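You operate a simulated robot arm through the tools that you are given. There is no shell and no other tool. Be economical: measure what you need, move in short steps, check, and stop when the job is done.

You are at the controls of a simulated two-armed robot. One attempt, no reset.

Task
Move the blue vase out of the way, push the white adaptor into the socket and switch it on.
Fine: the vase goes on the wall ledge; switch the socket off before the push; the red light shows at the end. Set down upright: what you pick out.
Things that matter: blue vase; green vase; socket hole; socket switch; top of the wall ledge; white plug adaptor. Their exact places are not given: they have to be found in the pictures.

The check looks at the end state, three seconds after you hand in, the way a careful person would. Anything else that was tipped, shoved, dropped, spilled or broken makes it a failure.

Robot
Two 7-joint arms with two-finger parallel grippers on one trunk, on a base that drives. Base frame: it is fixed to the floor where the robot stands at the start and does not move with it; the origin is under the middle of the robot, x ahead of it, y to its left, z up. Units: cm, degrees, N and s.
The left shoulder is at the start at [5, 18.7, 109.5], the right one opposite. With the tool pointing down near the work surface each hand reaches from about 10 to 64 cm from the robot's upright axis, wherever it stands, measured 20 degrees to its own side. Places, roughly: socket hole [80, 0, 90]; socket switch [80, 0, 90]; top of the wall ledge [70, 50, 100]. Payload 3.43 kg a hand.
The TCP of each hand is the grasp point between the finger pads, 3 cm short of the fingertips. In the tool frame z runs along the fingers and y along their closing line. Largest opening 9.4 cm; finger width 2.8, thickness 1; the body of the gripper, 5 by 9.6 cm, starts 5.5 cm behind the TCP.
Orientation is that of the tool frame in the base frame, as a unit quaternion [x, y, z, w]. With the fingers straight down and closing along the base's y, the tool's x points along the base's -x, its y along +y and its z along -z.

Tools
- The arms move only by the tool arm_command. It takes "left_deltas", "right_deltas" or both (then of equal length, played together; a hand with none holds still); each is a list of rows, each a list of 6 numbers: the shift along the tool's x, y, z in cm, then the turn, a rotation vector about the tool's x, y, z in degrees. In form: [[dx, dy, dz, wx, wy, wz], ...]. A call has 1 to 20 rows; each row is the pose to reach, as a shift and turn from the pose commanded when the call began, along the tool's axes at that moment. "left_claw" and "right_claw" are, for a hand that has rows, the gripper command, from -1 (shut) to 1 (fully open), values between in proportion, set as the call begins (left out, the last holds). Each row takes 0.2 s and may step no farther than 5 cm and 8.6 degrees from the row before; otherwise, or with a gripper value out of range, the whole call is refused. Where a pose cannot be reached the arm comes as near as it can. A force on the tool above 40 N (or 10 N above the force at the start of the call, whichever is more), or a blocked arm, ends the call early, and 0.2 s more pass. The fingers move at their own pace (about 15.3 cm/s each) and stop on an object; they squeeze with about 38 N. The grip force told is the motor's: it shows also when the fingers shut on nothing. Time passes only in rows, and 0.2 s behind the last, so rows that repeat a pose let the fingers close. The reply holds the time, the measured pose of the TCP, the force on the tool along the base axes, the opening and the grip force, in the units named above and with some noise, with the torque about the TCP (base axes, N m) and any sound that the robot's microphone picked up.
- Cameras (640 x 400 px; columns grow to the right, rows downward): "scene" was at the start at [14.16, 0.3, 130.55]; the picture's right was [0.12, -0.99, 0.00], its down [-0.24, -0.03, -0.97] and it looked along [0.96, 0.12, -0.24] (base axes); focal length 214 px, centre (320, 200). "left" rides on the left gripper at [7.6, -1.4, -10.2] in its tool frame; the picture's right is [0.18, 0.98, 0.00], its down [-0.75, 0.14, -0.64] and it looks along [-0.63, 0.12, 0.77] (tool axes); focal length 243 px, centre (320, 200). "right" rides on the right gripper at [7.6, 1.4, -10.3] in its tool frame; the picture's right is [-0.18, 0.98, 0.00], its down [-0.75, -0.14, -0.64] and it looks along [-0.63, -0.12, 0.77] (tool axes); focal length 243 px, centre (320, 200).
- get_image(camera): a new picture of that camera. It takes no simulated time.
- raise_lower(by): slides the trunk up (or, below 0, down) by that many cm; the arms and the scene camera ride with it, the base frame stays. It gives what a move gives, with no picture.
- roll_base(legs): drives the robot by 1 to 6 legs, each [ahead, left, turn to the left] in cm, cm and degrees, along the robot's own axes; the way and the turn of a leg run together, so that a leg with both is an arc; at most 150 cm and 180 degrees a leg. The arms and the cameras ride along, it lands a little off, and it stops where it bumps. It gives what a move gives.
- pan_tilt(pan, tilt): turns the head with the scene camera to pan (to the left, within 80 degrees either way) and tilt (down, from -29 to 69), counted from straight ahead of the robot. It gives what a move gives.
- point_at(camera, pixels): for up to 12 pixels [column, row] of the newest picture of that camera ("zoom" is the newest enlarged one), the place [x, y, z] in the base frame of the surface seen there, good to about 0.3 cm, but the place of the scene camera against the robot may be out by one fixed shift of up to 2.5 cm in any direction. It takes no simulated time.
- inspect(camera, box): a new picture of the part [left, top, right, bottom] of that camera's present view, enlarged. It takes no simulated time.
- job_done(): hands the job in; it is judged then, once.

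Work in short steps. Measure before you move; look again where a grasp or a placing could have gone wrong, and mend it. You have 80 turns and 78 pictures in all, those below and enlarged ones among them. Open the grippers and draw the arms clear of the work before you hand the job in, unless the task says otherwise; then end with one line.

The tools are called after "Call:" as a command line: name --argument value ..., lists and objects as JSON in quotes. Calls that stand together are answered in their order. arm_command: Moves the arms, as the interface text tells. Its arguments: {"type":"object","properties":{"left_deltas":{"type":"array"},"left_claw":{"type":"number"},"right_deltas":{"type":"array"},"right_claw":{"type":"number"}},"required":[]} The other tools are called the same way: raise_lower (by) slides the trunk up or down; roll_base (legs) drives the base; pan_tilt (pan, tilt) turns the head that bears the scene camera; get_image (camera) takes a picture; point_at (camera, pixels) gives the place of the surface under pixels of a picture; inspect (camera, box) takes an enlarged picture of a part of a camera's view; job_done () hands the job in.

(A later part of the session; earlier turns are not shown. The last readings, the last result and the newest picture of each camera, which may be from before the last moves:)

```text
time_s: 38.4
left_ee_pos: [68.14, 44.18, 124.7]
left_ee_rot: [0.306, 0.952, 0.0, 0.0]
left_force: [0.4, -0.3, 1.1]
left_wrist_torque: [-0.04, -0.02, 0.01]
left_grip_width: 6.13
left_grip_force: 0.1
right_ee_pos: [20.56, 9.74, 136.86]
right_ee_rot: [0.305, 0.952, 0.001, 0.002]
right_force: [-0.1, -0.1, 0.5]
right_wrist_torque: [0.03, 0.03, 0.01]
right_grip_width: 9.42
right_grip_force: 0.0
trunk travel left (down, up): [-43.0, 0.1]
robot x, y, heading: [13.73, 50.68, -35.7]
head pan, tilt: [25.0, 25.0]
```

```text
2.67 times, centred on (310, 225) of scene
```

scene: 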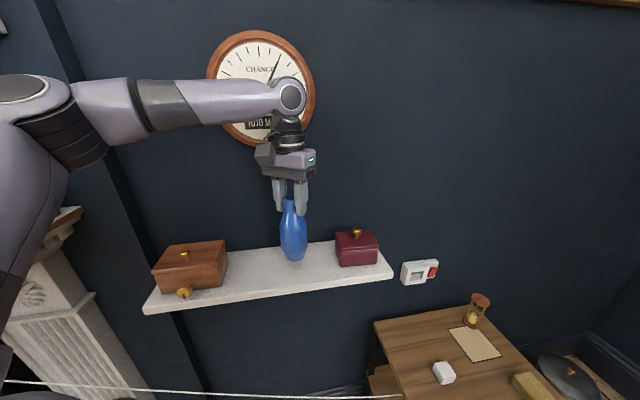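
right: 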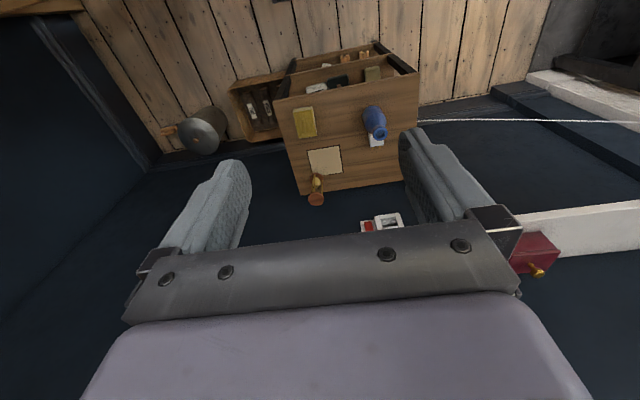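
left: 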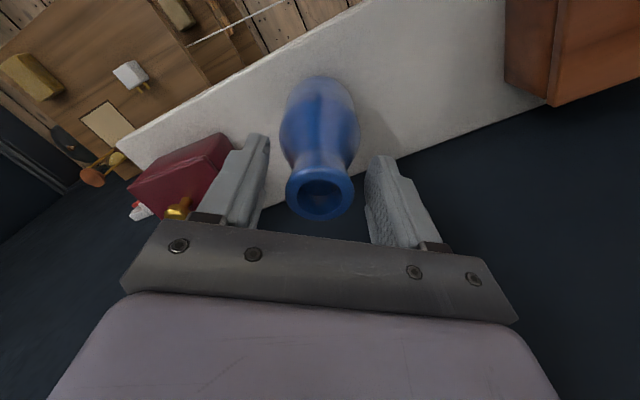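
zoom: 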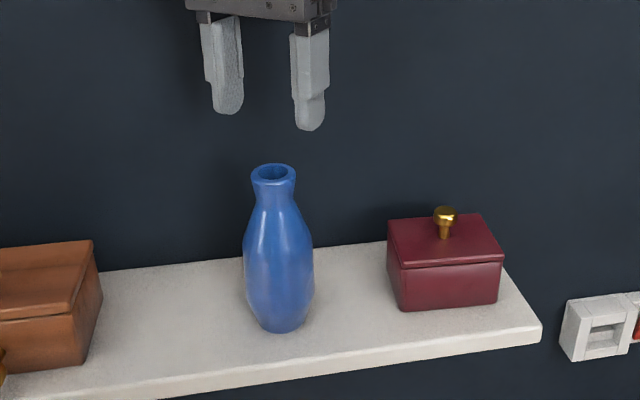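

The vase stands upright on the ledge. Next I back the robot out from the wall and look down at my own base to learn its footprint.

Call:
roll_base --legs '[[-12.2, -8.1, 0]]'

Call:
pan_tilt --pan 0 --tilt 69

Call:
get_image --camera "scene"

```text
time_s: 39.8
left_ee_pos: [53.77, 44.81, 124.71]
left_ee_rot: [0.307, 0.952, -0.001, 0.001]
left_force: [0.5, 0.3, 0.1]
left_wrist_torque: [-0.01, -0.05, -0.01]
left_grip_width: 6.11
left_grip_force: 0.2
right_ee_pos: [5.94, 10.34, 137.03]
right_ee_rot: [0.307, 0.952, 0.001, 0.001]
right_force: [-0.6, -0.8, -0.6]
right_wrist_torque: [0.01, -0.01, 0.0]
right_grip_width: 9.38
right_grip_force: 0.0
trunk travel left (down, up): [-43.0, 0.1]
robot x, y, heading: [-0.17, 51.14, -36.0]
head pan, tilt: [25.0, 25.0]
```

```text
time_s: 40.9
left_ee_pos: [53.71, 44.78, 124.6]
left_ee_rot: [0.307, 0.952, 0.0, 0.0]
left_force: [-0.4, 0.1, -0.3]
left_wrist_torque: [0.03, -0.02, -0.03]
left_grip_width: 6.11
left_grip_force: 0.0
right_ee_pos: [6.09, 10.37, 136.94]
right_ee_rot: [0.308, 0.951, 0.001, 0.001]
right_force: [-0.5, -0.2, 0.5]
right_wrist_torque: [0.0, 0.01, 0.01]
right_grip_width: 9.4
right_grip_force: 0.0
trunk travel left (down, up): [-43.0, 0.1]
robot x, y, heading: [-0.23, 51.4, -35.4]
head pan, tilt: [0.0, 68.8]
```

```text
46 pictures are left
```

scene: 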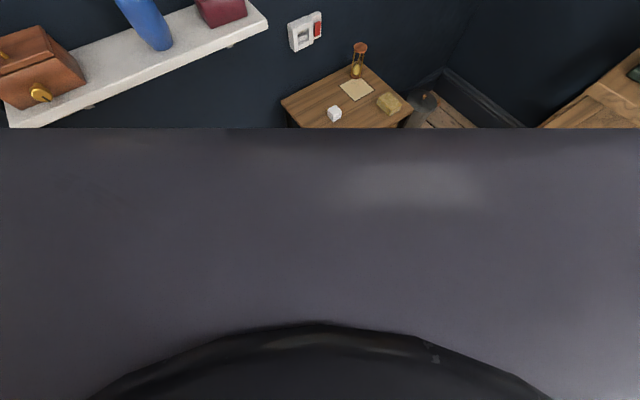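

My own shell fills the lower view; I measure its extents.

Call:
point_at --camera "scene" --pixels '[[320, 132], [320, 200], [320, 300], [100, 135], [600, 135], [320, 350], [320, 322], [20, 250], [620, 250]]'

```text
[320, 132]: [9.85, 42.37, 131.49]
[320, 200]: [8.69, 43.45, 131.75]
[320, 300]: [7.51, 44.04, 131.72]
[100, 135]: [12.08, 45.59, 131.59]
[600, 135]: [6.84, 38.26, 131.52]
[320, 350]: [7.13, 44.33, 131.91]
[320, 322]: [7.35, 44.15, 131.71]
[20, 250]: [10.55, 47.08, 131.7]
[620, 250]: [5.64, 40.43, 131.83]
```

I need my base's footprint to know how near the table I can drive, so I yaw the right hand toward the robot and look with its camera.

Call:
arm_command --right_deltas '[[0, 0, 0, 0, 0, -8.5], [0, 0, 0, 0, 0, -17], [0, 0, 0, 0, 0, -25.5], [0, 0, 0, 0, 0, -34], [0, 0, 0, 0, 0, -42.5], [0, 0, 0, 0, 0, -51], [0, 0, 0, 0, 0, -59.5], [0, 0, 0, 0, 0, -68], [0, 0, 0, 0, 0, -76.5], [0, 0, 0, 0, 0, -85], [0, 0, 0, 0, 0, -93.5], [0, 0, 0, 0, 0, -102], [0, 0, 0, 0, 0, -110.5], [0, 0, 0, 0, 0, -119], [0, 0, 0, 0, 0, -127.5]]'

Call:
get_image --camera "right"

```text
time_s: 44.1
left_ee_pos: [53.64, 44.87, 124.61]
left_ee_rot: [0.306, 0.952, -0.001, 0.001]
left_force: [-0.1, -0.6, 0.0]
left_wrist_torque: [-0.02, 0.04, 0.0]
left_grip_width: 6.11
left_grip_force: 0.0
right_ee_pos: [-0.82, 30.03, 129.5]
right_ee_rot: [0.718, -0.696, 0.001, -0.002]
right_force: [0.0, 0.0, 0.3]
right_wrist_torque: [-0.01, -0.01, 0.03]
right_grip_width: 9.37
right_grip_force: 0.0
right hand out of reach, approached as far as the arm can: row 5, 6, 7, 8, 9, 10, 11, 12, 13, 14, 15
trunk travel left (down, up): [-43.0, 0.1]
robot x, y, heading: [-0.49, 51.47, -35.7]
head pan, tilt: [0.0, 68.8]
```

```text
45 pictures are left
```

right: 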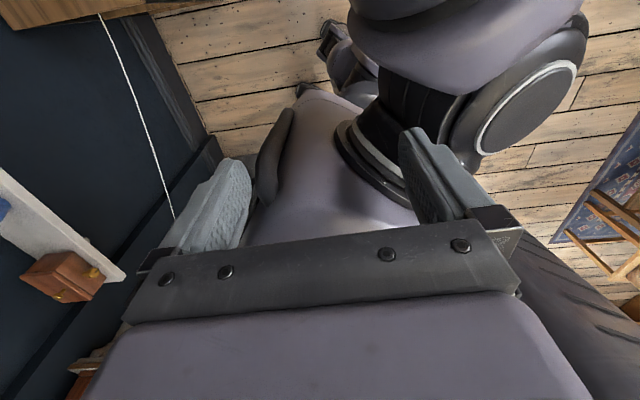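

I can see torso and parts near the floor at (330,40) and (305,92); I measure them and the floor next to them.

Call:
point_at --camera "right" --pixels '[[328, 30], [345, 70], [305, 92], [295, 115], [330, 110], [270, 160], [310, 170], [330, 55], [365, 95], [395, 25], [280, 180], [240, 120]]'

Call:
inspect --camera "right" --box '[220, 0, 420, 220]'

```text
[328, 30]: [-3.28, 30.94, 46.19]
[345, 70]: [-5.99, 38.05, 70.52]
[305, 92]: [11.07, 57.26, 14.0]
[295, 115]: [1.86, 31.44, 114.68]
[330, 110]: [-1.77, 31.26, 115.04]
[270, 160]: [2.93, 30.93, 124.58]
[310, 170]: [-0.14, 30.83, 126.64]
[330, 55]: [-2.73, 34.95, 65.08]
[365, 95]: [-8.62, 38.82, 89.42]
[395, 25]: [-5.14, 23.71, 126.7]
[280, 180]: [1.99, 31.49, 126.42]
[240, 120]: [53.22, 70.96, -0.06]
```

```text
1.82 times, centred on (320, 110) of right
```

zoom: 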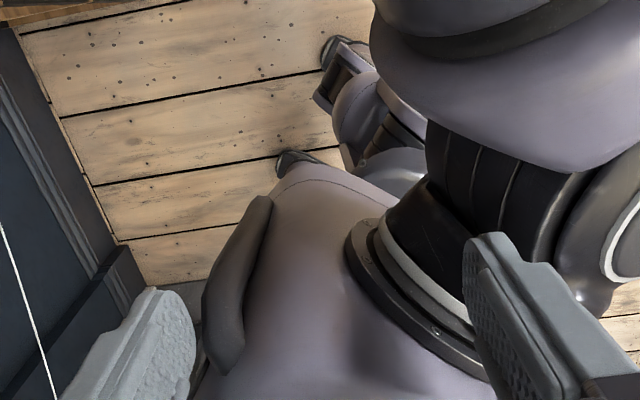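

I query floor points just past the silhouette to bound the base's forward extent.

Call:
point_at --camera "zoom" --pixels '[[290, 160], [300, 156], [262, 185], [230, 200], [205, 260], [200, 300], [330, 60], [325, 90], [345, 40], [310, 135], [310, 100], [195, 275]]'

```text
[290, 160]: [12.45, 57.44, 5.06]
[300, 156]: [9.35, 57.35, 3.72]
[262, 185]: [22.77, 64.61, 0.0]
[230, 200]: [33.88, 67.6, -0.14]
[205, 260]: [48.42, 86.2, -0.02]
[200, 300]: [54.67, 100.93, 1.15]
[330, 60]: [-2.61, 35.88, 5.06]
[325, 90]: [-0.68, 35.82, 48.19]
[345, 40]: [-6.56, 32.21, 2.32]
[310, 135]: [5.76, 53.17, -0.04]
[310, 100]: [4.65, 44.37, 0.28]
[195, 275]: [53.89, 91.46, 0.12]
```

Floor is visible only 8 cm ahead of my axis, so the base front is about 10–13 cm ahead and I can drive ~20 cm nearer the table. I first turn the right hand back to its old outer place.

Call:
arm_command --right_deltas '[[2, -0.7, 0, 0, 0, 0], [4, -1.4, 0, 0, 0, 8], [6, -2.1, 0, 0, 0, 16], [8, -2.8, 0, 0, 0, 24], [10, -3.5, 0, 0, 0, 32], [12, -4.2, 0, 0, 0, 40], [14, -4.9, 0, 0, 0, 48], [16, -5.6, 0, 0, 0, 56], [18, -6.3, 0, 0, 0, 64], [19.7, -6.8, 0, 0, 0, 72], [19.7, -6.8, 0, 0, 0, 80], [19.7, -6.8, 0, 0, 0, 88], [19.7, -6.8, 0, 0, 0, 96], [19.7, -6.8, 0, 0, 0, 104], [19.7, -6.8, 0, 0, 0, 112], [19.7, -6.8, 0, 0, 0, 120]]'

Call:
pan_tilt --pan 0 --tilt 40

```text
time_s: 44.5
left_ee_pos: [53.8, 44.8, 124.68]
left_ee_rot: [0.306, 0.952, -0.001, 0.0]
left_force: [-0.4, 0.8, 0.3]
left_wrist_torque: [0.02, -0.02, 0.03]
left_grip_width: 6.11
left_grip_force: 0.0
right_ee_pos: [-0.99, 29.56, 129.12]
right_ee_rot: [0.714, -0.7, -0.009, -0.008]
right_force: [3.1, -3.1, 6.9]
right_wrist_torque: [0.0, 0.26, 0.08]
right_grip_width: 9.17
right_grip_force: 0.1
right hand out of reach, approached as far as the arm can: row 1, 2
trunk travel left (down, up): [-43.0, 0.1]
robot x, y, heading: [-0.86, 51.95, -35.9]
head pan, tilt: [0.0, 68.8]
stopped in row 2 (right hand): the force on the tool passed its limit at 53 N (the readings are from after the stop); the commanded pose is now the measured one
```

```text
time_s: 45.4
left_ee_pos: [53.72, 44.79, 124.6]
left_ee_rot: [0.307, 0.952, 0.001, 0.001]
left_force: [0.4, -0.1, 0.1]
left_wrist_torque: [0.03, 0.02, -0.02]
left_grip_width: 6.08
left_grip_force: 0.0
right_ee_pos: [-1.02, 29.57, 128.98]
right_ee_rot: [0.714, -0.7, -0.009, -0.006]
right_force: [3.8, -3.1, 19.1]
right_wrist_torque: [0.16, 1.03, 0.07]
right_grip_width: 9.17
right_grip_force: 0.0
trunk travel left (down, up): [-43.0, 0.1]
robot x, y, heading: [-0.87, 51.23, -35.8]
head pan, tilt: [0.0, 40.0]
```

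The right fingers touch my own shell (force upward). I lift the right hand first, then move it outward.

Call:
arm_command --right_deltas '[[0, 0, -1.5, 0, 0, 0], [0, 0, -3, 0, 0, 0], [0, -1, -5, 0, 0, 0], [0, -2, -6, 0, 0, 0]]'

Call:
get_image --camera "right"

```text
time_s: 46.3
left_ee_pos: [53.72, 44.73, 124.63]
left_ee_rot: [0.307, 0.952, -0.001, -0.001]
left_force: [0.1, -0.1, -0.3]
left_wrist_torque: [0.0, -0.03, -0.02]
left_grip_width: 6.1
left_grip_force: 0.1
right_ee_pos: [-1.06, 31.08, 132.39]
right_ee_rot: [0.711, -0.703, -0.002, 0.0]
right_force: [-3.0, -2.3, 0.8]
right_wrist_torque: [0.05, -0.19, -0.07]
right_grip_width: 9.37
right_grip_force: 0.1
right hand out of reach, approached as far as the arm can: row 1, 2, 3, 4
trunk travel left (down, up): [-43.0, 0.1]
robot x, y, heading: [-0.33, 51.36, -35.8]
head pan, tilt: [0.0, 40.0]
stopped in row 4 (right hand): the force on the tool passed its limit at 55 N (the readings are from after the stop); the commanded pose is now the measured one
```

```text
43 pictures are left
```

right: 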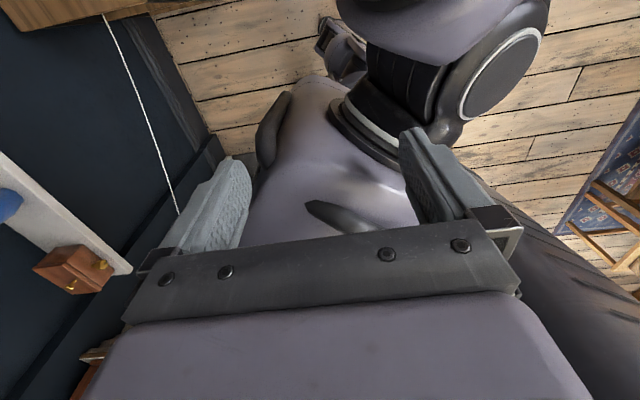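

Force is low again. I rotate the hand back while moving it forward away from the torso in small steps.

Call:
arm_command --right_deltas '[[0.6, -0.8, 0, 0, 0, 4], [1.2, -1.6, 0, 0, 0, 10], [1.8, -2.4, 0, 0, 0, 17], [2.4, -3.2, 0, 0, 0, 24], [3.5, -4, 0, 0, 0, 32], [5, -5, 0, 0, 0, 40], [6.5, -6, 0, 0, 0, 48]]'

```text
time_s: 47.4
left_ee_pos: [53.78, 44.78, 124.71]
left_ee_rot: [0.306, 0.952, -0.002, 0.001]
left_force: [0.9, -0.7, -0.3]
left_wrist_torque: [0.01, 0.0, -0.02]
left_grip_width: 6.1
left_grip_force: 0.0
right_ee_pos: [2.06, 28.01, 132.3]
right_ee_rot: [-0.527, 0.85, 0.0, -0.011]
right_force: [-1.0, -1.7, 0.5]
right_wrist_torque: [0.03, 0.01, 0.04]
right_grip_width: 9.4
right_grip_force: 0.1
right hand out of reach, approached as far as the arm can: row 1
trunk travel left (down, up): [-43.0, 0.1]
robot x, y, heading: [-0.55, 51.3, -35.7]
head pan, tilt: [0.0, 40.0]
stopped in row 5 (right hand): the force on the tool passed its limit at 55 N (the readings are from after the stop); the commanded pose is now the measured one
```

The hand still brushes something of my own body. I move it purely outward (right, then forward) without turning.

Call:
arm_command --right_deltas '[[1, 0, 0, 0, 0, 0], [2, 0, 0, 0, 0, 0], [3.5, -1, 0, 0, 0, 0], [5, -2, 0, 0, 0, 0], [7, -4, 0, 0, 0, 0], [8, -7, 0, 0, 0, 0], [8, -10, 0, 0, 0, 0], [8, -13, 0, 0, 0, 0]]'

```text
time_s: 49.2
left_ee_pos: [53.67, 44.62, 124.74]
left_ee_rot: [0.306, 0.952, -0.001, 0.001]
left_force: [-0.3, -0.1, -0.6]
left_wrist_torque: [-0.01, -0.03, 0.0]
left_grip_width: 6.11
left_grip_force: 0.1
right_ee_pos: [5.64, 25.53, 127.92]
right_ee_rot: [-0.527, 0.85, 0.0, -0.011]
right_force: [-11.2, -9.7, 2.2]
right_wrist_torque: [0.29, -0.12, 0.82]
right_grip_width: 9.4
right_grip_force: 0.1
right hand out of reach, approached as far as the arm can: row 2, 3, 4, 5, 6, 7, 8
trunk travel left (down, up): [-43.0, 0.1]
robot x, y, heading: [-0.44, 51.39, -35.9]
head pan, tilt: [0.0, 40.0]
```

It advanced (now ~20 cm ahead of my axis). I continue forward and finish turning back.

Call:
arm_command --right_deltas '[[0, -2, 0, 0, 0, 0], [0, -4, 0, 0, 0, 5], [0, -6, 0, 0, 0, 12], [0, -8, 0, 0, 0, 20], [0, -9, 0, 0, 0, 28], [0, -9, 0, 0, 0, 36], [0, -9, 0, 0, 0, 44], [0, -9, 0, 0, 0, 50]]'

Call:
get_image --camera "right"

```text
time_s: 49.5
left_ee_pos: [53.78, 44.8, 124.59]
left_ee_rot: [0.306, 0.952, 0.0, 0.0]
left_force: [0.5, -0.4, 0.2]
left_wrist_torque: [0.03, 0.03, -0.03]
left_grip_width: 6.14
left_grip_force: 0.1
right_ee_pos: [5.95, 25.37, 127.76]
right_ee_rot: [-0.533, 0.846, -0.001, -0.017]
right_force: [-0.9, -4.5, -1.3]
right_wrist_torque: [0.06, -0.06, 0.21]
right_grip_width: 9.36
right_grip_force: 0.0
right hand out of reach, approached as far as the arm can: row 1
trunk travel left (down, up): [-43.0, 0.1]
robot x, y, heading: [-0.63, 51.54, -35.6]
head pan, tilt: [0.0, 40.0]
stopped in row 1 (right hand): the force on the tool passed its limit at 55 N (the readings are from after the stop); the commanded pose is now the measured one
```

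```text
42 pictures are left
```

right: 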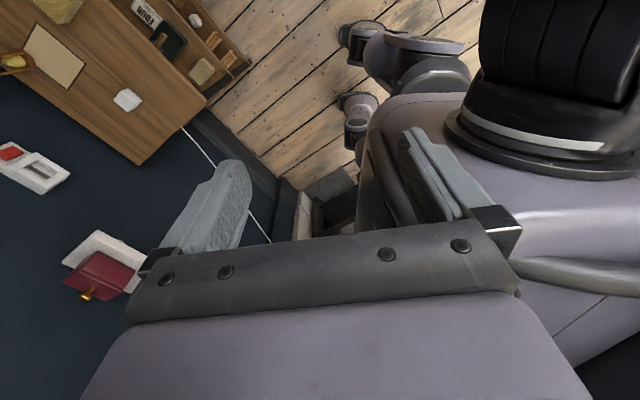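

The finger nearest the body sits against the torso shell. I close the right gripper to free it and then ease forward.

Call:
arm_command --right_deltas '[[0, 0, 0, 0, 0, 0], [0, 0, 0, 0, 0, 0], [0, -0.5, 0, 0, 0, 0], [0, -1, 0, 0, 0, 0], [0, -2, 0, 0, 0, 0], [0, -3, 0, 0, 0, 0]]' --right_claw -1

Call:
get_image --camera "scene"

```text
time_s: 51.0
left_ee_pos: [53.7, 44.64, 124.65]
left_ee_rot: [0.306, 0.952, 0.0, 0.0]
left_force: [0.0, -0.7, -0.1]
left_wrist_torque: [0.01, 0.0, -0.04]
left_grip_width: 6.12
left_grip_force: 0.0
right_ee_pos: [7.49, 25.97, 126.75]
right_ee_rot: [-0.532, 0.846, 0.0, -0.016]
right_force: [-0.2, 0.4, 0.7]
right_wrist_torque: [0.0, -0.02, 0.0]
right_grip_width: 0.0
right_grip_force: 33.4
right hand out of reach, approached as far as the arm can: row 3, 4, 5, 6
trunk travel left (down, up): [-43.0, 0.1]
robot x, y, heading: [-0.87, 51.11, -35.8]
head pan, tilt: [0.0, 40.0]
```

```text
41 pictures are left
```

scene: 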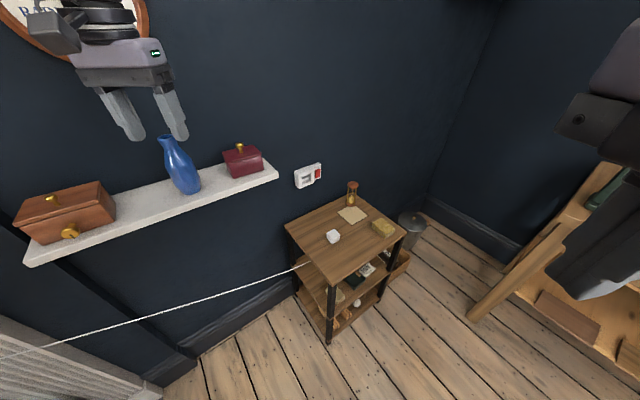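

The right hand is free now (no force). I turn it back in place while going slightly down and forward.

Call:
arm_command --right_deltas '[[0, 0, 1, 0, 0, 8], [0, 0, 2, 0, 0, 16], [0, -1, 3, 0, 0, 24], [0, -2, 4, 0, 0, 32], [0, -3, 5, 0, 0, 40], [0, -4, 5, 0, 0, 48], [0, -5, 5, 0, 0, 48]]'

```text
time_s: 52.5
left_ee_pos: [53.76, 44.75, 124.48]
left_ee_rot: [0.306, 0.952, -0.001, 0.001]
left_force: [1.6, 1.0, 0.3]
left_wrist_torque: [0.0, 0.02, 0.02]
left_grip_width: 6.13
left_grip_force: 0.2
right_ee_pos: [11.89, 23.77, 121.94]
right_ee_rot: [-0.142, 0.99, -0.007, -0.015]
right_force: [-0.7, -0.5, 0.0]
right_wrist_torque: [0.02, 0.0, 0.0]
right_grip_width: 0.0
right_grip_force: 32.9
trunk travel left (down, up): [-43.0, 0.1]
robot x, y, heading: [-0.54, 51.15, -35.9]
head pan, tilt: [0.0, 40.0]
```

Clear now. I finish the turn and move the right hand outward.

Call:
arm_command --right_deltas '[[0.5, -1.5, 0, 0, 0, 8], [1, -3, 0, 0, 0, 16], [1.6, -4.5, 0, 0, 0, 24], [2.2, -6, 0, 0, 0, 32], [2.8, -7.5, 0, 0, 0, 40], [3.2, -8.9, 0, 0, 0, 46]]'

Call:
roll_base --legs '[[0, 0, 35.8]]'

```text
time_s: 54.0
left_ee_pos: [53.8, 44.73, 124.72]
left_ee_rot: [0.306, 0.952, -0.001, 0.001]
left_force: [0.3, -0.6, -0.4]
left_wrist_torque: [-0.02, -0.01, 0.0]
left_grip_width: 6.12
left_grip_force: 0.1
right_ee_pos: [11.25, 14.27, 122.24]
right_ee_rot: [0.257, 0.966, -0.012, -0.011]
right_force: [-0.7, -0.3, -0.7]
right_wrist_torque: [0.0, -0.01, 0.02]
right_grip_width: 0.01
right_grip_force: 32.8
trunk travel left (down, up): [-43.0, 0.1]
robot x, y, heading: [-0.88, 51.43, -35.6]
head pan, tilt: [0.0, 40.0]
```

```text
time_s: 56.0
left_ee_pos: [47.47, 77.72, 124.64]
left_ee_rot: [0.0, 1.0, 0.0, 0.0]
left_force: [-0.1, -0.1, 0.0]
left_wrist_torque: [-0.04, -0.01, 0.03]
left_grip_width: 6.1
left_grip_force: 0.1
right_ee_pos: [30.72, 28.2, 122.12]
right_ee_rot: [-0.052, 0.999, -0.015, -0.006]
right_force: [0.8, 0.2, 0.6]
right_wrist_torque: [-0.02, 0.01, -0.01]
right_grip_width: 0.0
right_grip_force: 33.0
trunk travel left (down, up): [-43.0, 0.1]
robot x, y, heading: [-0.6, 51.27, -0.1]
head pan, tilt: [0.0, 40.0]
```

I drive right to y≈−22 and then 15 cm forward toward the table; the hands stay high.

Call:
roll_base --legs '[[0, -73, 0], [15, 0, 0]]'

Call:
raise_lower --by -15

Call:
get_image --camera "left"

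Call:
get_image --camera "scene"

```text
time_s: 63.6
left_ee_pos: [55.32, 4.66, 124.69]
left_ee_rot: [0.001, 1.0, -0.001, 0.0]
left_force: [-0.5, 0.2, -0.4]
left_wrist_torque: [0.0, -0.05, -0.01]
left_grip_width: 6.12
left_grip_force: 0.0
right_ee_pos: [38.52, -44.88, 122.22]
right_ee_rot: [-0.051, 0.999, -0.015, -0.007]
right_force: [-0.3, 0.1, 0.6]
right_wrist_torque: [-0.03, -0.06, -0.03]
right_grip_width: 0.0
right_grip_force: 32.7
trunk travel left (down, up): [-43.0, 0.1]
robot x, y, heading: [7.37, -21.55, -0.0]
head pan, tilt: [0.0, 40.0]
stopped in leg 2: the robot was blocked; the commanded pose is now the measured one
```

```text
time_s: 65.4
left_ee_pos: [55.42, 4.65, 109.59]
left_ee_rot: [0.002, 1.0, -0.001, 0.0]
left_force: [0.2, 0.5, -0.3]
left_wrist_torque: [0.0, 0.0, -0.01]
left_grip_width: 6.11
left_grip_force: 0.0
right_ee_pos: [38.63, -44.86, 107.14]
right_ee_rot: [-0.052, 0.998, -0.015, -0.007]
right_force: [0.5, -0.7, 0.1]
right_wrist_torque: [0.0, 0.01, 0.01]
right_grip_width: 0.01
right_grip_force: 32.7
trunk travel left (down, up): [-28.0, 15.1]
robot x, y, heading: [7.62, -21.43, -0.1]
head pan, tilt: [0.0, 40.0]
```

```text
40 pictures are left
```

left: 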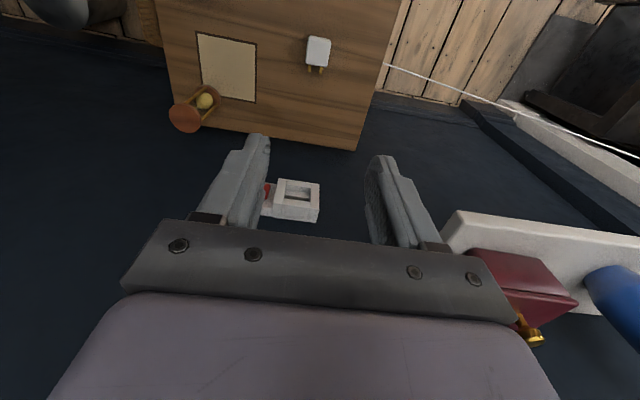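

```text
39 pictures are left
```

scene: 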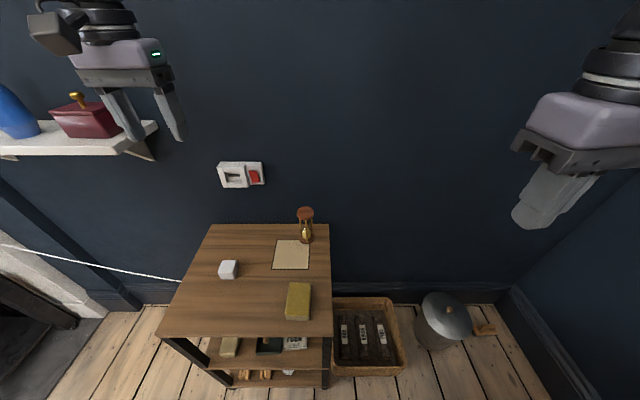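

The base was blocked at x≈7.4, so that's the nearest; objects look undisturbed. I measure table, adaptor and socket from the left camera to verify.

Call:
roll_base --legs '[[-1, 0, 0]]'

Call:
inspect --camera "left" --box '[250, 20, 350, 90]'

Call:
point_at --camera "left" --pixels '[[318, 40], [318, 62], [308, 50], [328, 50], [312, 71], [322, 71], [205, 100], [357, 145], [298, 194], [285, 190], [312, 190], [267, 188]]'

Call:
inspect --camera "left" --box '[250, 160, 350, 230]'

```text
time_s: 66.1
left_ee_pos: [54.43, 4.73, 109.62]
left_ee_rot: [0.001, 1.0, 0.0, -0.001]
left_force: [0.2, 0.6, 0.1]
left_wrist_torque: [0.03, -0.01, -0.02]
left_grip_width: 6.09
left_grip_force: 0.0
right_ee_pos: [37.65, -44.76, 107.12]
right_ee_rot: [-0.052, 0.999, -0.016, -0.007]
right_force: [0.0, -0.2, -0.5]
right_wrist_torque: [-0.02, 0.02, 0.03]
right_grip_width: 0.0
right_grip_force: 32.3
trunk travel left (down, up): [-28.0, 15.1]
robot x, y, heading: [6.39, -21.42, -0.1]
head pan, tilt: [0.0, 40.0]
```

```text
5.71 times, centred on (300, 55) of left
```

zoom: 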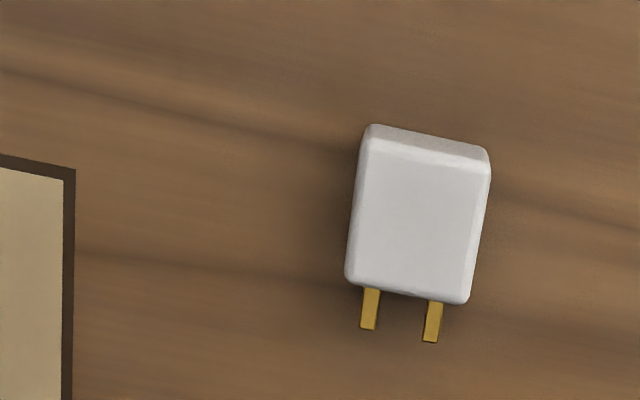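

```text
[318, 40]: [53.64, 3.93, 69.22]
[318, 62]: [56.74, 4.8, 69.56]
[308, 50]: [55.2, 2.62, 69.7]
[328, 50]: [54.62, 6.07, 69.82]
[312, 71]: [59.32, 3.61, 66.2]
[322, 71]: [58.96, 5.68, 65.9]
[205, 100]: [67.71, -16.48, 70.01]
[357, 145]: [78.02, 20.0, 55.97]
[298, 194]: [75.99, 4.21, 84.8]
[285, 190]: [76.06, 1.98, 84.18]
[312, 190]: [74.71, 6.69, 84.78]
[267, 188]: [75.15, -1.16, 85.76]
```

```text
5.71 times, centred on (300, 195) of left
```

zoom: 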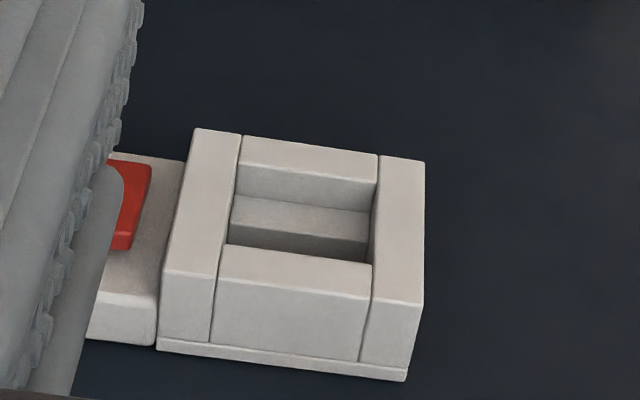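

Adaptor is unmoved. I pitch the left tool 45° up so that its camera looks level at the socket, and lower it to about z 92.

Call:
arm_command --left_deltas '[[0, 0, 2.5, 0, -7.5, 0], [0, 0, 5, 0, -15, 0], [0, 0, 7.5, 0, -22.5, 0], [0, 0, 10, 0, -30, 0], [0, 0, 12.5, 0, -37.5, 0], [0, -1, 15, 0, -45, 0], [0, -2, 18, 0, -45, 0], [0, -2, 18, 0, -45, 0]]'

Call:
get_image --camera "left"

```text
time_s: 67.9
left_ee_pos: [54.51, 2.73, 91.64]
left_ee_rot: [0.0, 0.924, 0.0, 0.382]
left_force: [-0.4, -0.5, -0.5]
left_wrist_torque: [0.0, 0.0, -0.01]
left_grip_width: 6.14
left_grip_force: 0.0
right_ee_pos: [37.61, -44.81, 107.12]
right_ee_rot: [-0.051, 0.999, -0.015, -0.007]
right_force: [-0.7, 0.2, -0.2]
right_wrist_torque: [0.02, 0.06, -0.03]
right_grip_width: 0.01
right_grip_force: 33.1
trunk travel left (down, up): [-28.0, 15.1]
robot x, y, heading: [6.64, -21.38, -0.3]
head pan, tilt: [0.0, 40.0]
```

```text
36 pictures are left
```

left: 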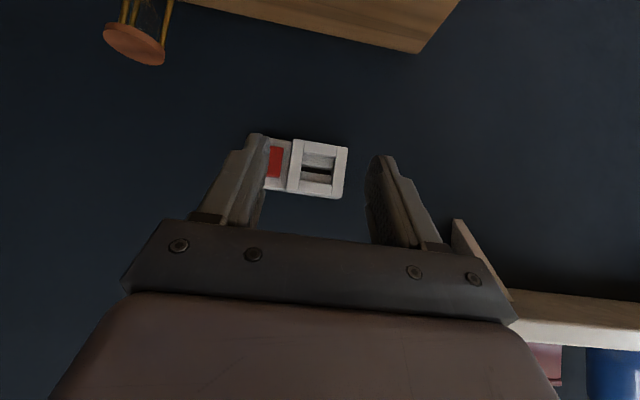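

The level view works (upside down): socket at (318,168), switch at (275,162). I zoom and measure.

Call:
inspect --camera "left" --box '[260, 130, 356, 206]'

Call:
point_at --camera "zoom" --pixels '[[100, 170], [100, 260], [100, 100], [60, 200], [240, 230], [520, 230], [380, 90], [380, 370], [380, 230], [380, 270], [330, 160], [250, 80]]'

```text
5.26 times, centred on (308, 168) of left
```

zoom: 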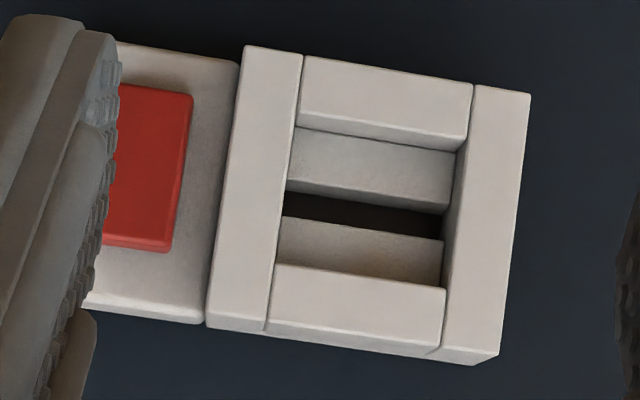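

```text
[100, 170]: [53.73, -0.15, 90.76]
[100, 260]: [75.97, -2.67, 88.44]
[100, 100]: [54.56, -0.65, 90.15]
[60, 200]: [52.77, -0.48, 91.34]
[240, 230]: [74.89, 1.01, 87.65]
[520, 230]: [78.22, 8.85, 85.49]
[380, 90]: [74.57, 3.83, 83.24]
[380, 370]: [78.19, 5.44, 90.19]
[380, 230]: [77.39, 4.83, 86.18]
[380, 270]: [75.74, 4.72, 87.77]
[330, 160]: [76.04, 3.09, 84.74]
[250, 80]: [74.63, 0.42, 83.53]
```

Slot centre is near z≈86.2 and the frame front is at x≈74.6. I shift the hand 5 cm to −y so the switch shows between the fingers.

Call:
arm_command --left_deltas '[[0, -2.5, 0, 0, 0, 0], [1.4, -5, 1.4, 0, 0, 0], [2.8, -5, 2.8, 0, 0, 0], [2.8, -5, 2.8, 0, 0, 0]]'

Call:
inspect --camera "left" --box '[270, 100, 390, 190]'

```text
time_s: 68.9
left_ee_pos: [54.6, -2.49, 87.59]
left_ee_rot: [0.001, 0.924, -0.002, 0.383]
left_force: [-0.1, -0.4, -0.2]
left_wrist_torque: [-0.09, 0.0, 0.01]
left_grip_width: 6.12
left_grip_force: 0.1
right_ee_pos: [37.58, -44.83, 107.15]
right_ee_rot: [-0.052, 0.999, -0.015, -0.006]
right_force: [0.2, 0.4, 0.6]
right_wrist_torque: [-0.04, 0.01, 0.01]
right_grip_width: 0.02
right_grip_force: 32.9
trunk travel left (down, up): [-28.0, 15.1]
robot x, y, heading: [6.02, -21.24, -0.1]
head pan, tilt: [0.0, 40.0]
```

```text
4.44 times, centred on (330, 145) of left
```

zoom: 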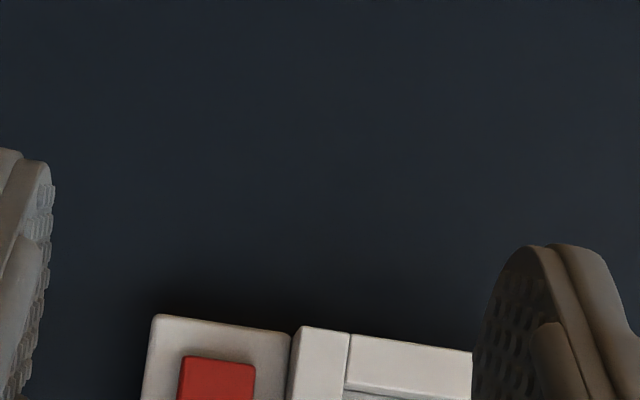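

The socket moved lower in the inverted picture; I zoom on the right area and measure.

Call:
inspect --camera "left" --box '[285, 160, 405, 235]'

Call:
point_at --camera "zoom" --pixels '[[120, 100], [118, 130], [112, 160], [108, 190], [90, 80], [100, 215], [165, 150], [235, 150], [250, 240], [410, 130], [300, 130], [480, 150]]'

```text
5.33 times, centred on (345, 198) of left
```

zoom: 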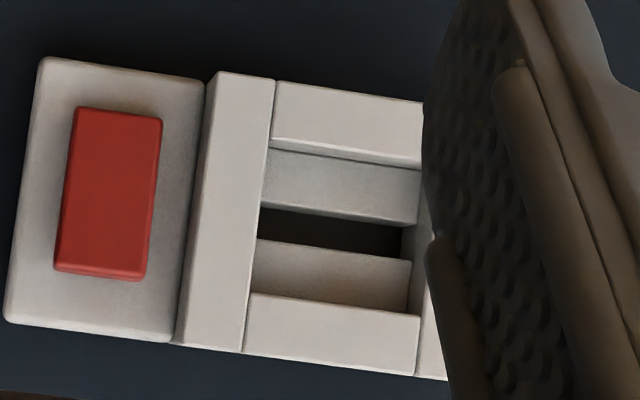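

```text
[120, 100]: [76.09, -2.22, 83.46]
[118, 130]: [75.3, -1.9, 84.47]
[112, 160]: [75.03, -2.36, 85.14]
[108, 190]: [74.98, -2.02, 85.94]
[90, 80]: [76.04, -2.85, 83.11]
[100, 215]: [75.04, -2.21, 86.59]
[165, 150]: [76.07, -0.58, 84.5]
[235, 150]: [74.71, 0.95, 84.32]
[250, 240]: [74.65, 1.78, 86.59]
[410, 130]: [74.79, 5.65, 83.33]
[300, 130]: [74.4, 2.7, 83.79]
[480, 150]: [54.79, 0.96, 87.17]
```

The rocker face is at x≈75. I sample it densely to find its tilt (which end is pressed in).

Call:
point_at --camera "zoom" --pixels '[[85, 118], [115, 118], [145, 122], [82, 135], [142, 138], [75, 190], [145, 190], [70, 240], [100, 245], [135, 250], [70, 258], [130, 266]]'

Call:
point_at --camera "zoom" --pixels '[[272, 100], [262, 200], [240, 330], [418, 290], [330, 230], [300, 225], [380, 240], [330, 170], [330, 200], [330, 275], [330, 155], [330, 300]]'

```text
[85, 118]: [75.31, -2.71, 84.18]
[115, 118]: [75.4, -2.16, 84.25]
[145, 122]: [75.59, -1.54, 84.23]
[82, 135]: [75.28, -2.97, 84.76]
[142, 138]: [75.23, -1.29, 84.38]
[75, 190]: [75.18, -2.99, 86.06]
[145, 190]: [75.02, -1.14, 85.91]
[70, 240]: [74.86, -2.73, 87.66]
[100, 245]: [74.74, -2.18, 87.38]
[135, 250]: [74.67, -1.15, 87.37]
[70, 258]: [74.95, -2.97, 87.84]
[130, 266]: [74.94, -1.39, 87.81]
```

```text
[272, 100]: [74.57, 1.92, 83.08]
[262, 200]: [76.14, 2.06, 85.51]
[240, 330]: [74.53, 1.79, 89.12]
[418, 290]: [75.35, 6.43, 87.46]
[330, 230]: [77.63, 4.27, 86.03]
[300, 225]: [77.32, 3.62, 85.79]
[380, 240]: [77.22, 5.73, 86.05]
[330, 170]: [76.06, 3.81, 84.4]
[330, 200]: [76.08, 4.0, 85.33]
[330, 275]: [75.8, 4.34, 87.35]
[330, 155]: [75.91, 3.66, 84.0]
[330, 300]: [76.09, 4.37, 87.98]
```

The rocker's bottom is pressed in (x≈75.4 at z 84.2) and its top stands out (x≈74.75 at z 87.5), so it is presently ON by UK habit; pressing the top switches it off. I close the left fingers and approach with the tip corner in front of the top.

Call:
arm_command --left_deltas '[[-2.7, 0.1, 2.4, 0, 0, 0], [-5.4, 0.2, 4.8, 0, 0, 0], [-8.1, 0.3, 7.2, 0, 0, 0], [-10.8, 0.4, 9.5, 0, 0, 0], [-10.8, 0.4, 9.5, 0, 0, 0]]' --left_claw -1

Call:
get_image --camera "left"

```text
time_s: 70.1
left_ee_pos: [67.29, -0.17, 89.83]
left_ee_rot: [0.001, 0.924, -0.001, 0.383]
left_force: [-0.2, -0.7, 0.1]
left_wrist_torque: [0.02, -0.01, 0.04]
left_grip_width: 0.0
left_grip_force: 33.5
left hand out of reach, approached as far as the arm can: row 3, 4, 5
right_ee_pos: [37.58, -44.8, 107.28]
right_ee_rot: [-0.052, 0.999, -0.015, -0.008]
right_force: [1.2, -0.5, -0.6]
right_wrist_torque: [0.01, -0.01, -0.03]
right_grip_width: 0.0
right_grip_force: 33.2
trunk travel left (down, up): [-28.0, 15.1]
robot x, y, heading: [6.44, -21.36, -0.2]
head pan, tilt: [0.0, 40.0]
```

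```text
32 pictures are left
```

left: 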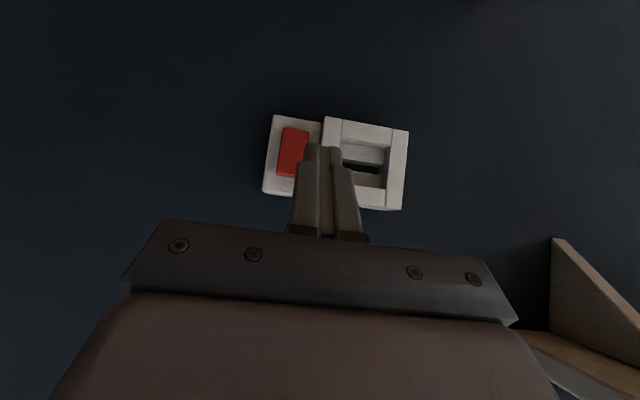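

The arm stopped short at [67.3,−0.2,89.8]; reach improves with the wrist high relative to the shoulder. I retract a bit and raise the hand 14 cm, then lower the trunk 15 cm.

Call:
arm_command --left_deltas '[[1.5, -0.5, -4, 0, 0, 0], [0, -1, -7.5, 0, 0, 0], [-2.5, -1.5, -10, 0, 0, 0], [-5, -2, -12.5, 0, 0, 0], [-7, -2, -14, 0, 0, 0]]'

Call:
raise_lower --by -15

```text
time_s: 71.3
left_ee_pos: [62.28, -1.92, 104.69]
left_ee_rot: [0.001, 0.924, -0.001, 0.383]
left_force: [-0.4, 0.1, -0.1]
left_wrist_torque: [0.0, 0.02, 0.0]
left_grip_width: 0.01
left_grip_force: 33.4
right_ee_pos: [37.58, -44.87, 107.2]
right_ee_rot: [-0.052, 0.998, -0.016, -0.007]
right_force: [-0.5, 0.6, -1.4]
right_wrist_torque: [-0.02, 0.01, 0.0]
right_grip_width: 0.0
right_grip_force: 32.3
trunk travel left (down, up): [-28.0, 15.1]
robot x, y, heading: [6.31, -21.62, -0.1]
head pan, tilt: [0.0, 40.0]
```

```text
time_s: 73.1
left_ee_pos: [62.26, -2.11, 89.74]
left_ee_rot: [0.001, 0.924, -0.002, 0.382]
left_force: [0.4, -0.4, -0.3]
left_wrist_torque: [0.01, 0.0, 0.0]
left_grip_width: 0.0
left_grip_force: 32.9
right_ee_pos: [37.75, -44.76, 91.98]
right_ee_rot: [-0.051, 0.999, -0.015, -0.007]
right_force: [-0.7, 0.4, -0.1]
right_wrist_torque: [-0.01, 0.0, -0.01]
right_grip_width: 0.02
right_grip_force: 32.7
trunk travel left (down, up): [-13.0, 30.1]
robot x, y, heading: [6.6, -21.85, 0.1]
head pan, tilt: [0.0, 40.0]
```

At [62.3,−2.1,89.7] with the trunk low; I advance to just before the rocker top.

Call:
arm_command --left_deltas '[[-1.7, 0, 2.2, 0, 0, 0], [-3.4, 0, 4.4, 0, 0, 0], [-5, 0, 6.7, 0, 0, 0], [-5, 0, 6.7, 0, 0, 0]]'

Call:
get_image --camera "left"

```text
time_s: 74.1
left_ee_pos: [69.92, -1.5, 88.42]
left_ee_rot: [0.0, 0.924, -0.001, 0.383]
left_force: [-0.1, -0.8, -0.6]
left_wrist_torque: [0.01, -0.02, 0.0]
left_grip_width: 0.0
left_grip_force: 33.1
left hand out of reach, approached as far as the arm can: row 3, 4
right_ee_pos: [37.7, -44.81, 92.22]
right_ee_rot: [-0.051, 0.999, -0.015, -0.007]
right_force: [-0.4, -0.9, 0.3]
right_wrist_torque: [-0.01, 0.02, -0.02]
right_grip_width: 0.01
right_grip_force: 33.1
trunk travel left (down, up): [-13.0, 30.1]
robot x, y, heading: [6.56, -20.91, -0.2]
head pan, tilt: [0.0, 40.0]
```

```text
31 pictures are left
```

left: 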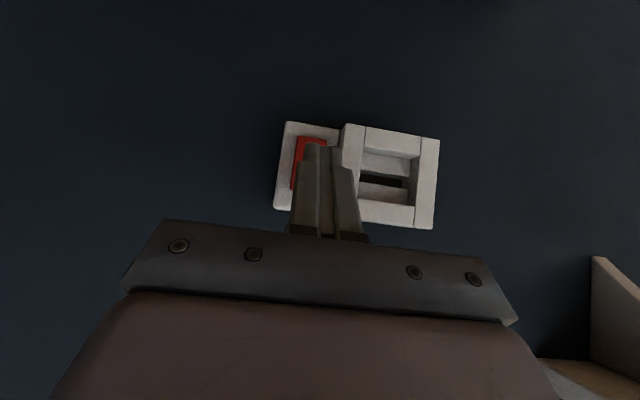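

Close, but limited at x≈70; reach grows when the target lies farther to the arm's own side. Before moving the base right I check the clearance to the right wall in the last scene picture.

Call:
point_at --camera "scene" --pixels '[[600, 220], [560, 330], [480, 330], [440, 310], [620, 150], [390, 370]]'

Call:
arm_command --left_deltas '[[2, 0, -2, 0, 0, 0], [3, 0, -4, 0, 0, 0], [3, 0, -5, 0, 0, 0]]'

```text
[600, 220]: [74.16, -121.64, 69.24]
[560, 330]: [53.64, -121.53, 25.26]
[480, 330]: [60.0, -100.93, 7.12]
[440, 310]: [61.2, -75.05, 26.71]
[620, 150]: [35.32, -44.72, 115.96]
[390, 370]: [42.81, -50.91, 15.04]
```

```text
time_s: 74.9
left_ee_pos: [64.09, -1.46, 89.77]
left_ee_rot: [0.0, 0.924, -0.001, 0.382]
left_force: [0.2, 0.0, 0.2]
left_wrist_torque: [0.03, -0.03, 0.01]
left_grip_width: 0.0
left_grip_force: 32.7
right_ee_pos: [37.62, -44.82, 92.05]
right_ee_rot: [-0.051, 0.999, -0.015, -0.007]
right_force: [-0.3, 0.4, 1.0]
right_wrist_torque: [0.0, -0.03, 0.02]
right_grip_width: 0.0
right_grip_force: 32.7
trunk travel left (down, up): [-13.0, 30.1]
robot x, y, heading: [6.38, -21.47, -0.2]
head pan, tilt: [0.0, 40.0]
```

Clear on the right (wall at y −121). I roll 10 cm right and bring the fingertip back to the rocker top.

Call:
roll_base --legs '[[0, -10, 0]]'

Call:
arm_command --left_deltas '[[0, 4, 0, 0, 0, 0], [0, 8, 0, 0, 0, 0], [-1.8, 9.4, 2.5, 0, 0, 0], [-3.7, 9.4, 5.2, 0, 0, 0], [-3.7, 9.4, 5.2, 0, 0, 0]]'

Call:
get_image --camera "left"

```text
time_s: 76.1
left_ee_pos: [64.29, -6.59, 89.95]
left_ee_rot: [-0.001, 0.924, 0.001, 0.383]
left_force: [0.3, 0.4, -0.3]
left_wrist_torque: [-0.03, 0.01, 0.02]
left_grip_width: 0.01
left_grip_force: 32.7
right_ee_pos: [38.26, -50.13, 92.28]
right_ee_rot: [-0.054, 0.998, -0.014, -0.006]
right_force: [0.4, 1.1, 0.2]
right_wrist_torque: [0.0, -0.01, -0.01]
right_grip_width: 0.0
right_grip_force: 33.5
trunk travel left (down, up): [-13.0, 30.1]
robot x, y, heading: [6.91, -26.99, 0.5]
head pan, tilt: [0.0, 40.0]
stopped in leg 1: the robot was blocked; the commanded pose is now the measured one
```

```text
time_s: 77.3
left_ee_pos: [70.63, 2.54, 88.61]
left_ee_rot: [-0.001, 0.924, -0.001, 0.383]
left_force: [1.0, 0.6, 0.3]
left_wrist_torque: [-0.01, -0.02, -0.02]
left_grip_width: 0.0
left_grip_force: 32.8
right_ee_pos: [38.27, -50.09, 92.14]
right_ee_rot: [-0.055, 0.998, -0.015, -0.007]
right_force: [-0.5, 0.6, -0.4]
right_wrist_torque: [0.01, 0.0, 0.0]
right_grip_width: 0.0
right_grip_force: 33.0
trunk travel left (down, up): [-13.0, 30.1]
robot x, y, heading: [6.77, -26.99, 0.2]
head pan, tilt: [0.0, 40.0]
```

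```text
30 pictures are left
```

left: 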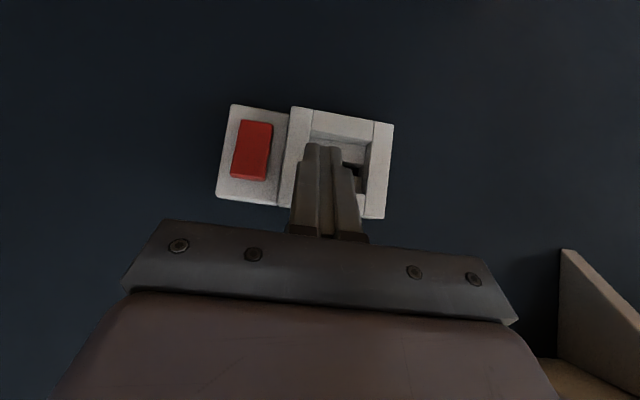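

Reach is fine now, but the base was blocked at y≈−27. I check that nothing was shoved on that side.

Call:
pan_tilt --pan -25 --tilt 45

Call:
get_image --camera "scene"

```text
time_s: 78.2
left_ee_pos: [70.51, 2.61, 88.55]
left_ee_rot: [-0.002, 0.924, 0.0, 0.382]
left_force: [-0.8, 0.3, 0.4]
left_wrist_torque: [0.03, -0.01, -0.02]
left_grip_width: 0.01
left_grip_force: 33.0
right_ee_pos: [38.24, -50.12, 92.22]
right_ee_rot: [-0.055, 0.998, -0.014, -0.006]
right_force: [-0.6, 0.0, -0.4]
right_wrist_torque: [0.0, 0.0, 0.01]
right_grip_width: 0.01
right_grip_force: 33.1
trunk travel left (down, up): [-13.0, 30.1]
robot x, y, heading: [6.76, -26.55, 0.4]
head pan, tilt: [-25.0, 45.0]
```

```text
29 pictures are left
```

scene: 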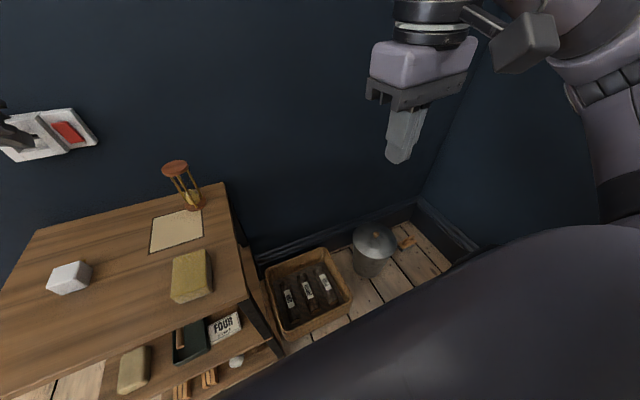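

Things look upright. I measure the basket and table corners to compare with before.

Call:
point_at --camera "scene" --pixels '[[350, 303], [288, 338], [318, 322], [265, 268], [328, 250], [274, 345], [248, 300], [225, 184], [372, 240], [75, 275], [190, 275], [175, 165]]'

```text
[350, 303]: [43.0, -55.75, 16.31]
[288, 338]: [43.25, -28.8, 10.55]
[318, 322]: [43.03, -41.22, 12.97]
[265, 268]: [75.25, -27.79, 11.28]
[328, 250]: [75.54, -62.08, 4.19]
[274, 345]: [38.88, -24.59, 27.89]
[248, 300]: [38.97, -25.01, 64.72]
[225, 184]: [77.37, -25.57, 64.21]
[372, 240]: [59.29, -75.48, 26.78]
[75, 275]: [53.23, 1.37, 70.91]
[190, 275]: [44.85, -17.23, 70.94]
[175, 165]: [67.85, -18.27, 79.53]
```

Everything is where it was (table front 38.9, hourglass and block unchanged). I move 4.7 cm in −y to line up with the rocker.

Call:
arm_command --left_deltas '[[0, -2.4, 0, 0, 0, 0], [0, -4.7, 0, 0, 0, 0], [0, -4.7, 0, 0, 0, 0]]'

Call:
inspect --camera "left" --box '[240, 80, 420, 240]'

```text
time_s: 79.0
left_ee_pos: [70.43, -2.07, 88.58]
left_ee_rot: [-0.002, 0.924, 0.0, 0.382]
left_force: [0.0, 0.1, 0.1]
left_wrist_torque: [0.02, -0.01, 0.0]
left_grip_width: 0.0
left_grip_force: 33.0
right_ee_pos: [38.26, -50.07, 92.08]
right_ee_rot: [-0.055, 0.998, -0.015, -0.007]
right_force: [0.0, 0.1, 0.6]
right_wrist_torque: [-0.01, -0.01, 0.0]
right_grip_width: 0.01
right_grip_force: 32.9
trunk travel left (down, up): [-13.0, 30.1]
robot x, y, heading: [7.17, -26.89, 0.5]
head pan, tilt: [-25.0, 45.0]
```

```text
2.50 times, centred on (330, 160) of left
```

zoom: 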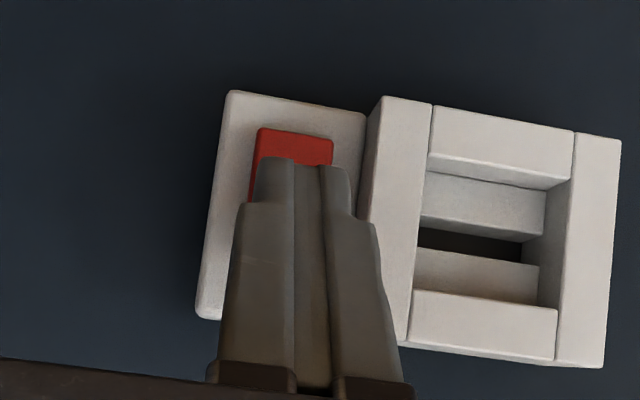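

The tip is aligned with the rocker's upper half (about z 87.4). I press forward 2 cm slowly.

Call:
arm_command --left_deltas '[[-0.5, 0, 0.5, 0, 0, 0], [-0.85, 0, 0.85, 0, 0, 0], [-1.1, 0, 1.1, 0, 0, 0], [-1.3, 0, 1.3, 0, 0, 0], [-1.45, 0, 1.45, 0, 0, 0]]'

```text
time_s: 80.2
left_ee_pos: [72.36, -1.95, 88.69]
left_ee_rot: [-0.003, 0.925, 0.001, 0.381]
left_force: [-23.2, 0.9, -2.6]
left_wrist_torque: [0.19, 0.38, -0.03]
left_grip_width: 0.01
left_grip_force: 33.3
right_ee_pos: [38.03, -50.07, 92.2]
right_ee_rot: [-0.055, 0.998, -0.014, -0.007]
right_force: [-0.1, -0.1, -0.1]
right_wrist_torque: [-0.03, 0.0, -0.02]
right_grip_width: 0.0
right_grip_force: 32.5
trunk travel left (down, up): [-13.0, 30.1]
robot x, y, heading: [6.69, -26.82, 0.5]
head pan, tilt: [-25.0, 45.0]
```

23 N at tip x≈75.5, so the top should now be in. I retract 5 cm and look.

Call:
arm_command --left_deltas '[[1.5, 0, -1.5, 0, 0, 0], [3, 1.5, -3, 0, 0, 0], [4.5, 4, -4.5, 0, 0, 0], [4.5, 6.5, -4.5, 0, 0, 0]]' --left_claw 1

Call:
inspect --camera "left" --box '[200, 80, 420, 240]'

```text
time_s: 81.2
left_ee_pos: [66.2, 4.41, 88.76]
left_ee_rot: [-0.002, 0.924, 0.0, 0.383]
left_force: [-0.3, 0.3, 0.1]
left_wrist_torque: [-0.03, -0.03, 0.02]
left_grip_width: 9.36
left_grip_force: 0.0
right_ee_pos: [38.26, -50.11, 92.18]
right_ee_rot: [-0.054, 0.998, -0.016, -0.007]
right_force: [-0.5, 0.4, 0.7]
right_wrist_torque: [0.03, 0.01, -0.05]
right_grip_width: 0.0
right_grip_force: 32.9
trunk travel left (down, up): [-13.0, 30.1]
robot x, y, heading: [6.67, -26.95, 0.5]
head pan, tilt: [-25.0, 45.0]
```

```text
2.50 times, centred on (310, 160) of left
```

zoom: 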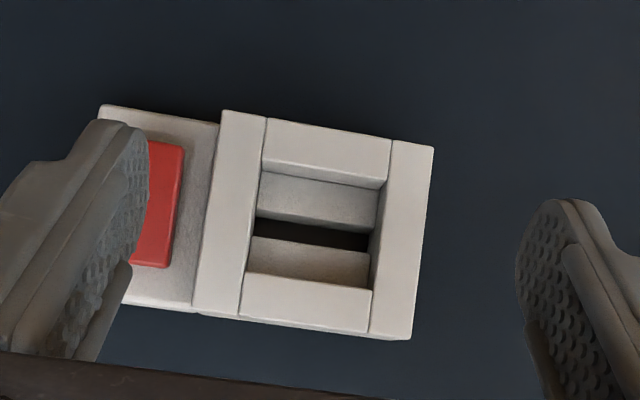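

Call:
point_at --camera "zoom" --pixels '[[165, 155], [172, 165], [168, 200], [160, 230], [150, 250], [158, 258], [165, 180], [255, 215], [378, 220], [315, 185], [315, 235], [315, 262]]'

```text
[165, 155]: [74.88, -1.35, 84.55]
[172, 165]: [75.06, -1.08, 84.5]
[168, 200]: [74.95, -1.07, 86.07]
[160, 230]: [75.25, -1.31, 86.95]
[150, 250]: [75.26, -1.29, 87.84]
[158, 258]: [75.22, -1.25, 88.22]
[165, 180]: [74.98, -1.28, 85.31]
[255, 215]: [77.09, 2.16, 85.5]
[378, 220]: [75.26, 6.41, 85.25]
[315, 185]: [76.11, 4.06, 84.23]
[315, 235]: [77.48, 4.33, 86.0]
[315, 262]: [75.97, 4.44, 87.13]
```

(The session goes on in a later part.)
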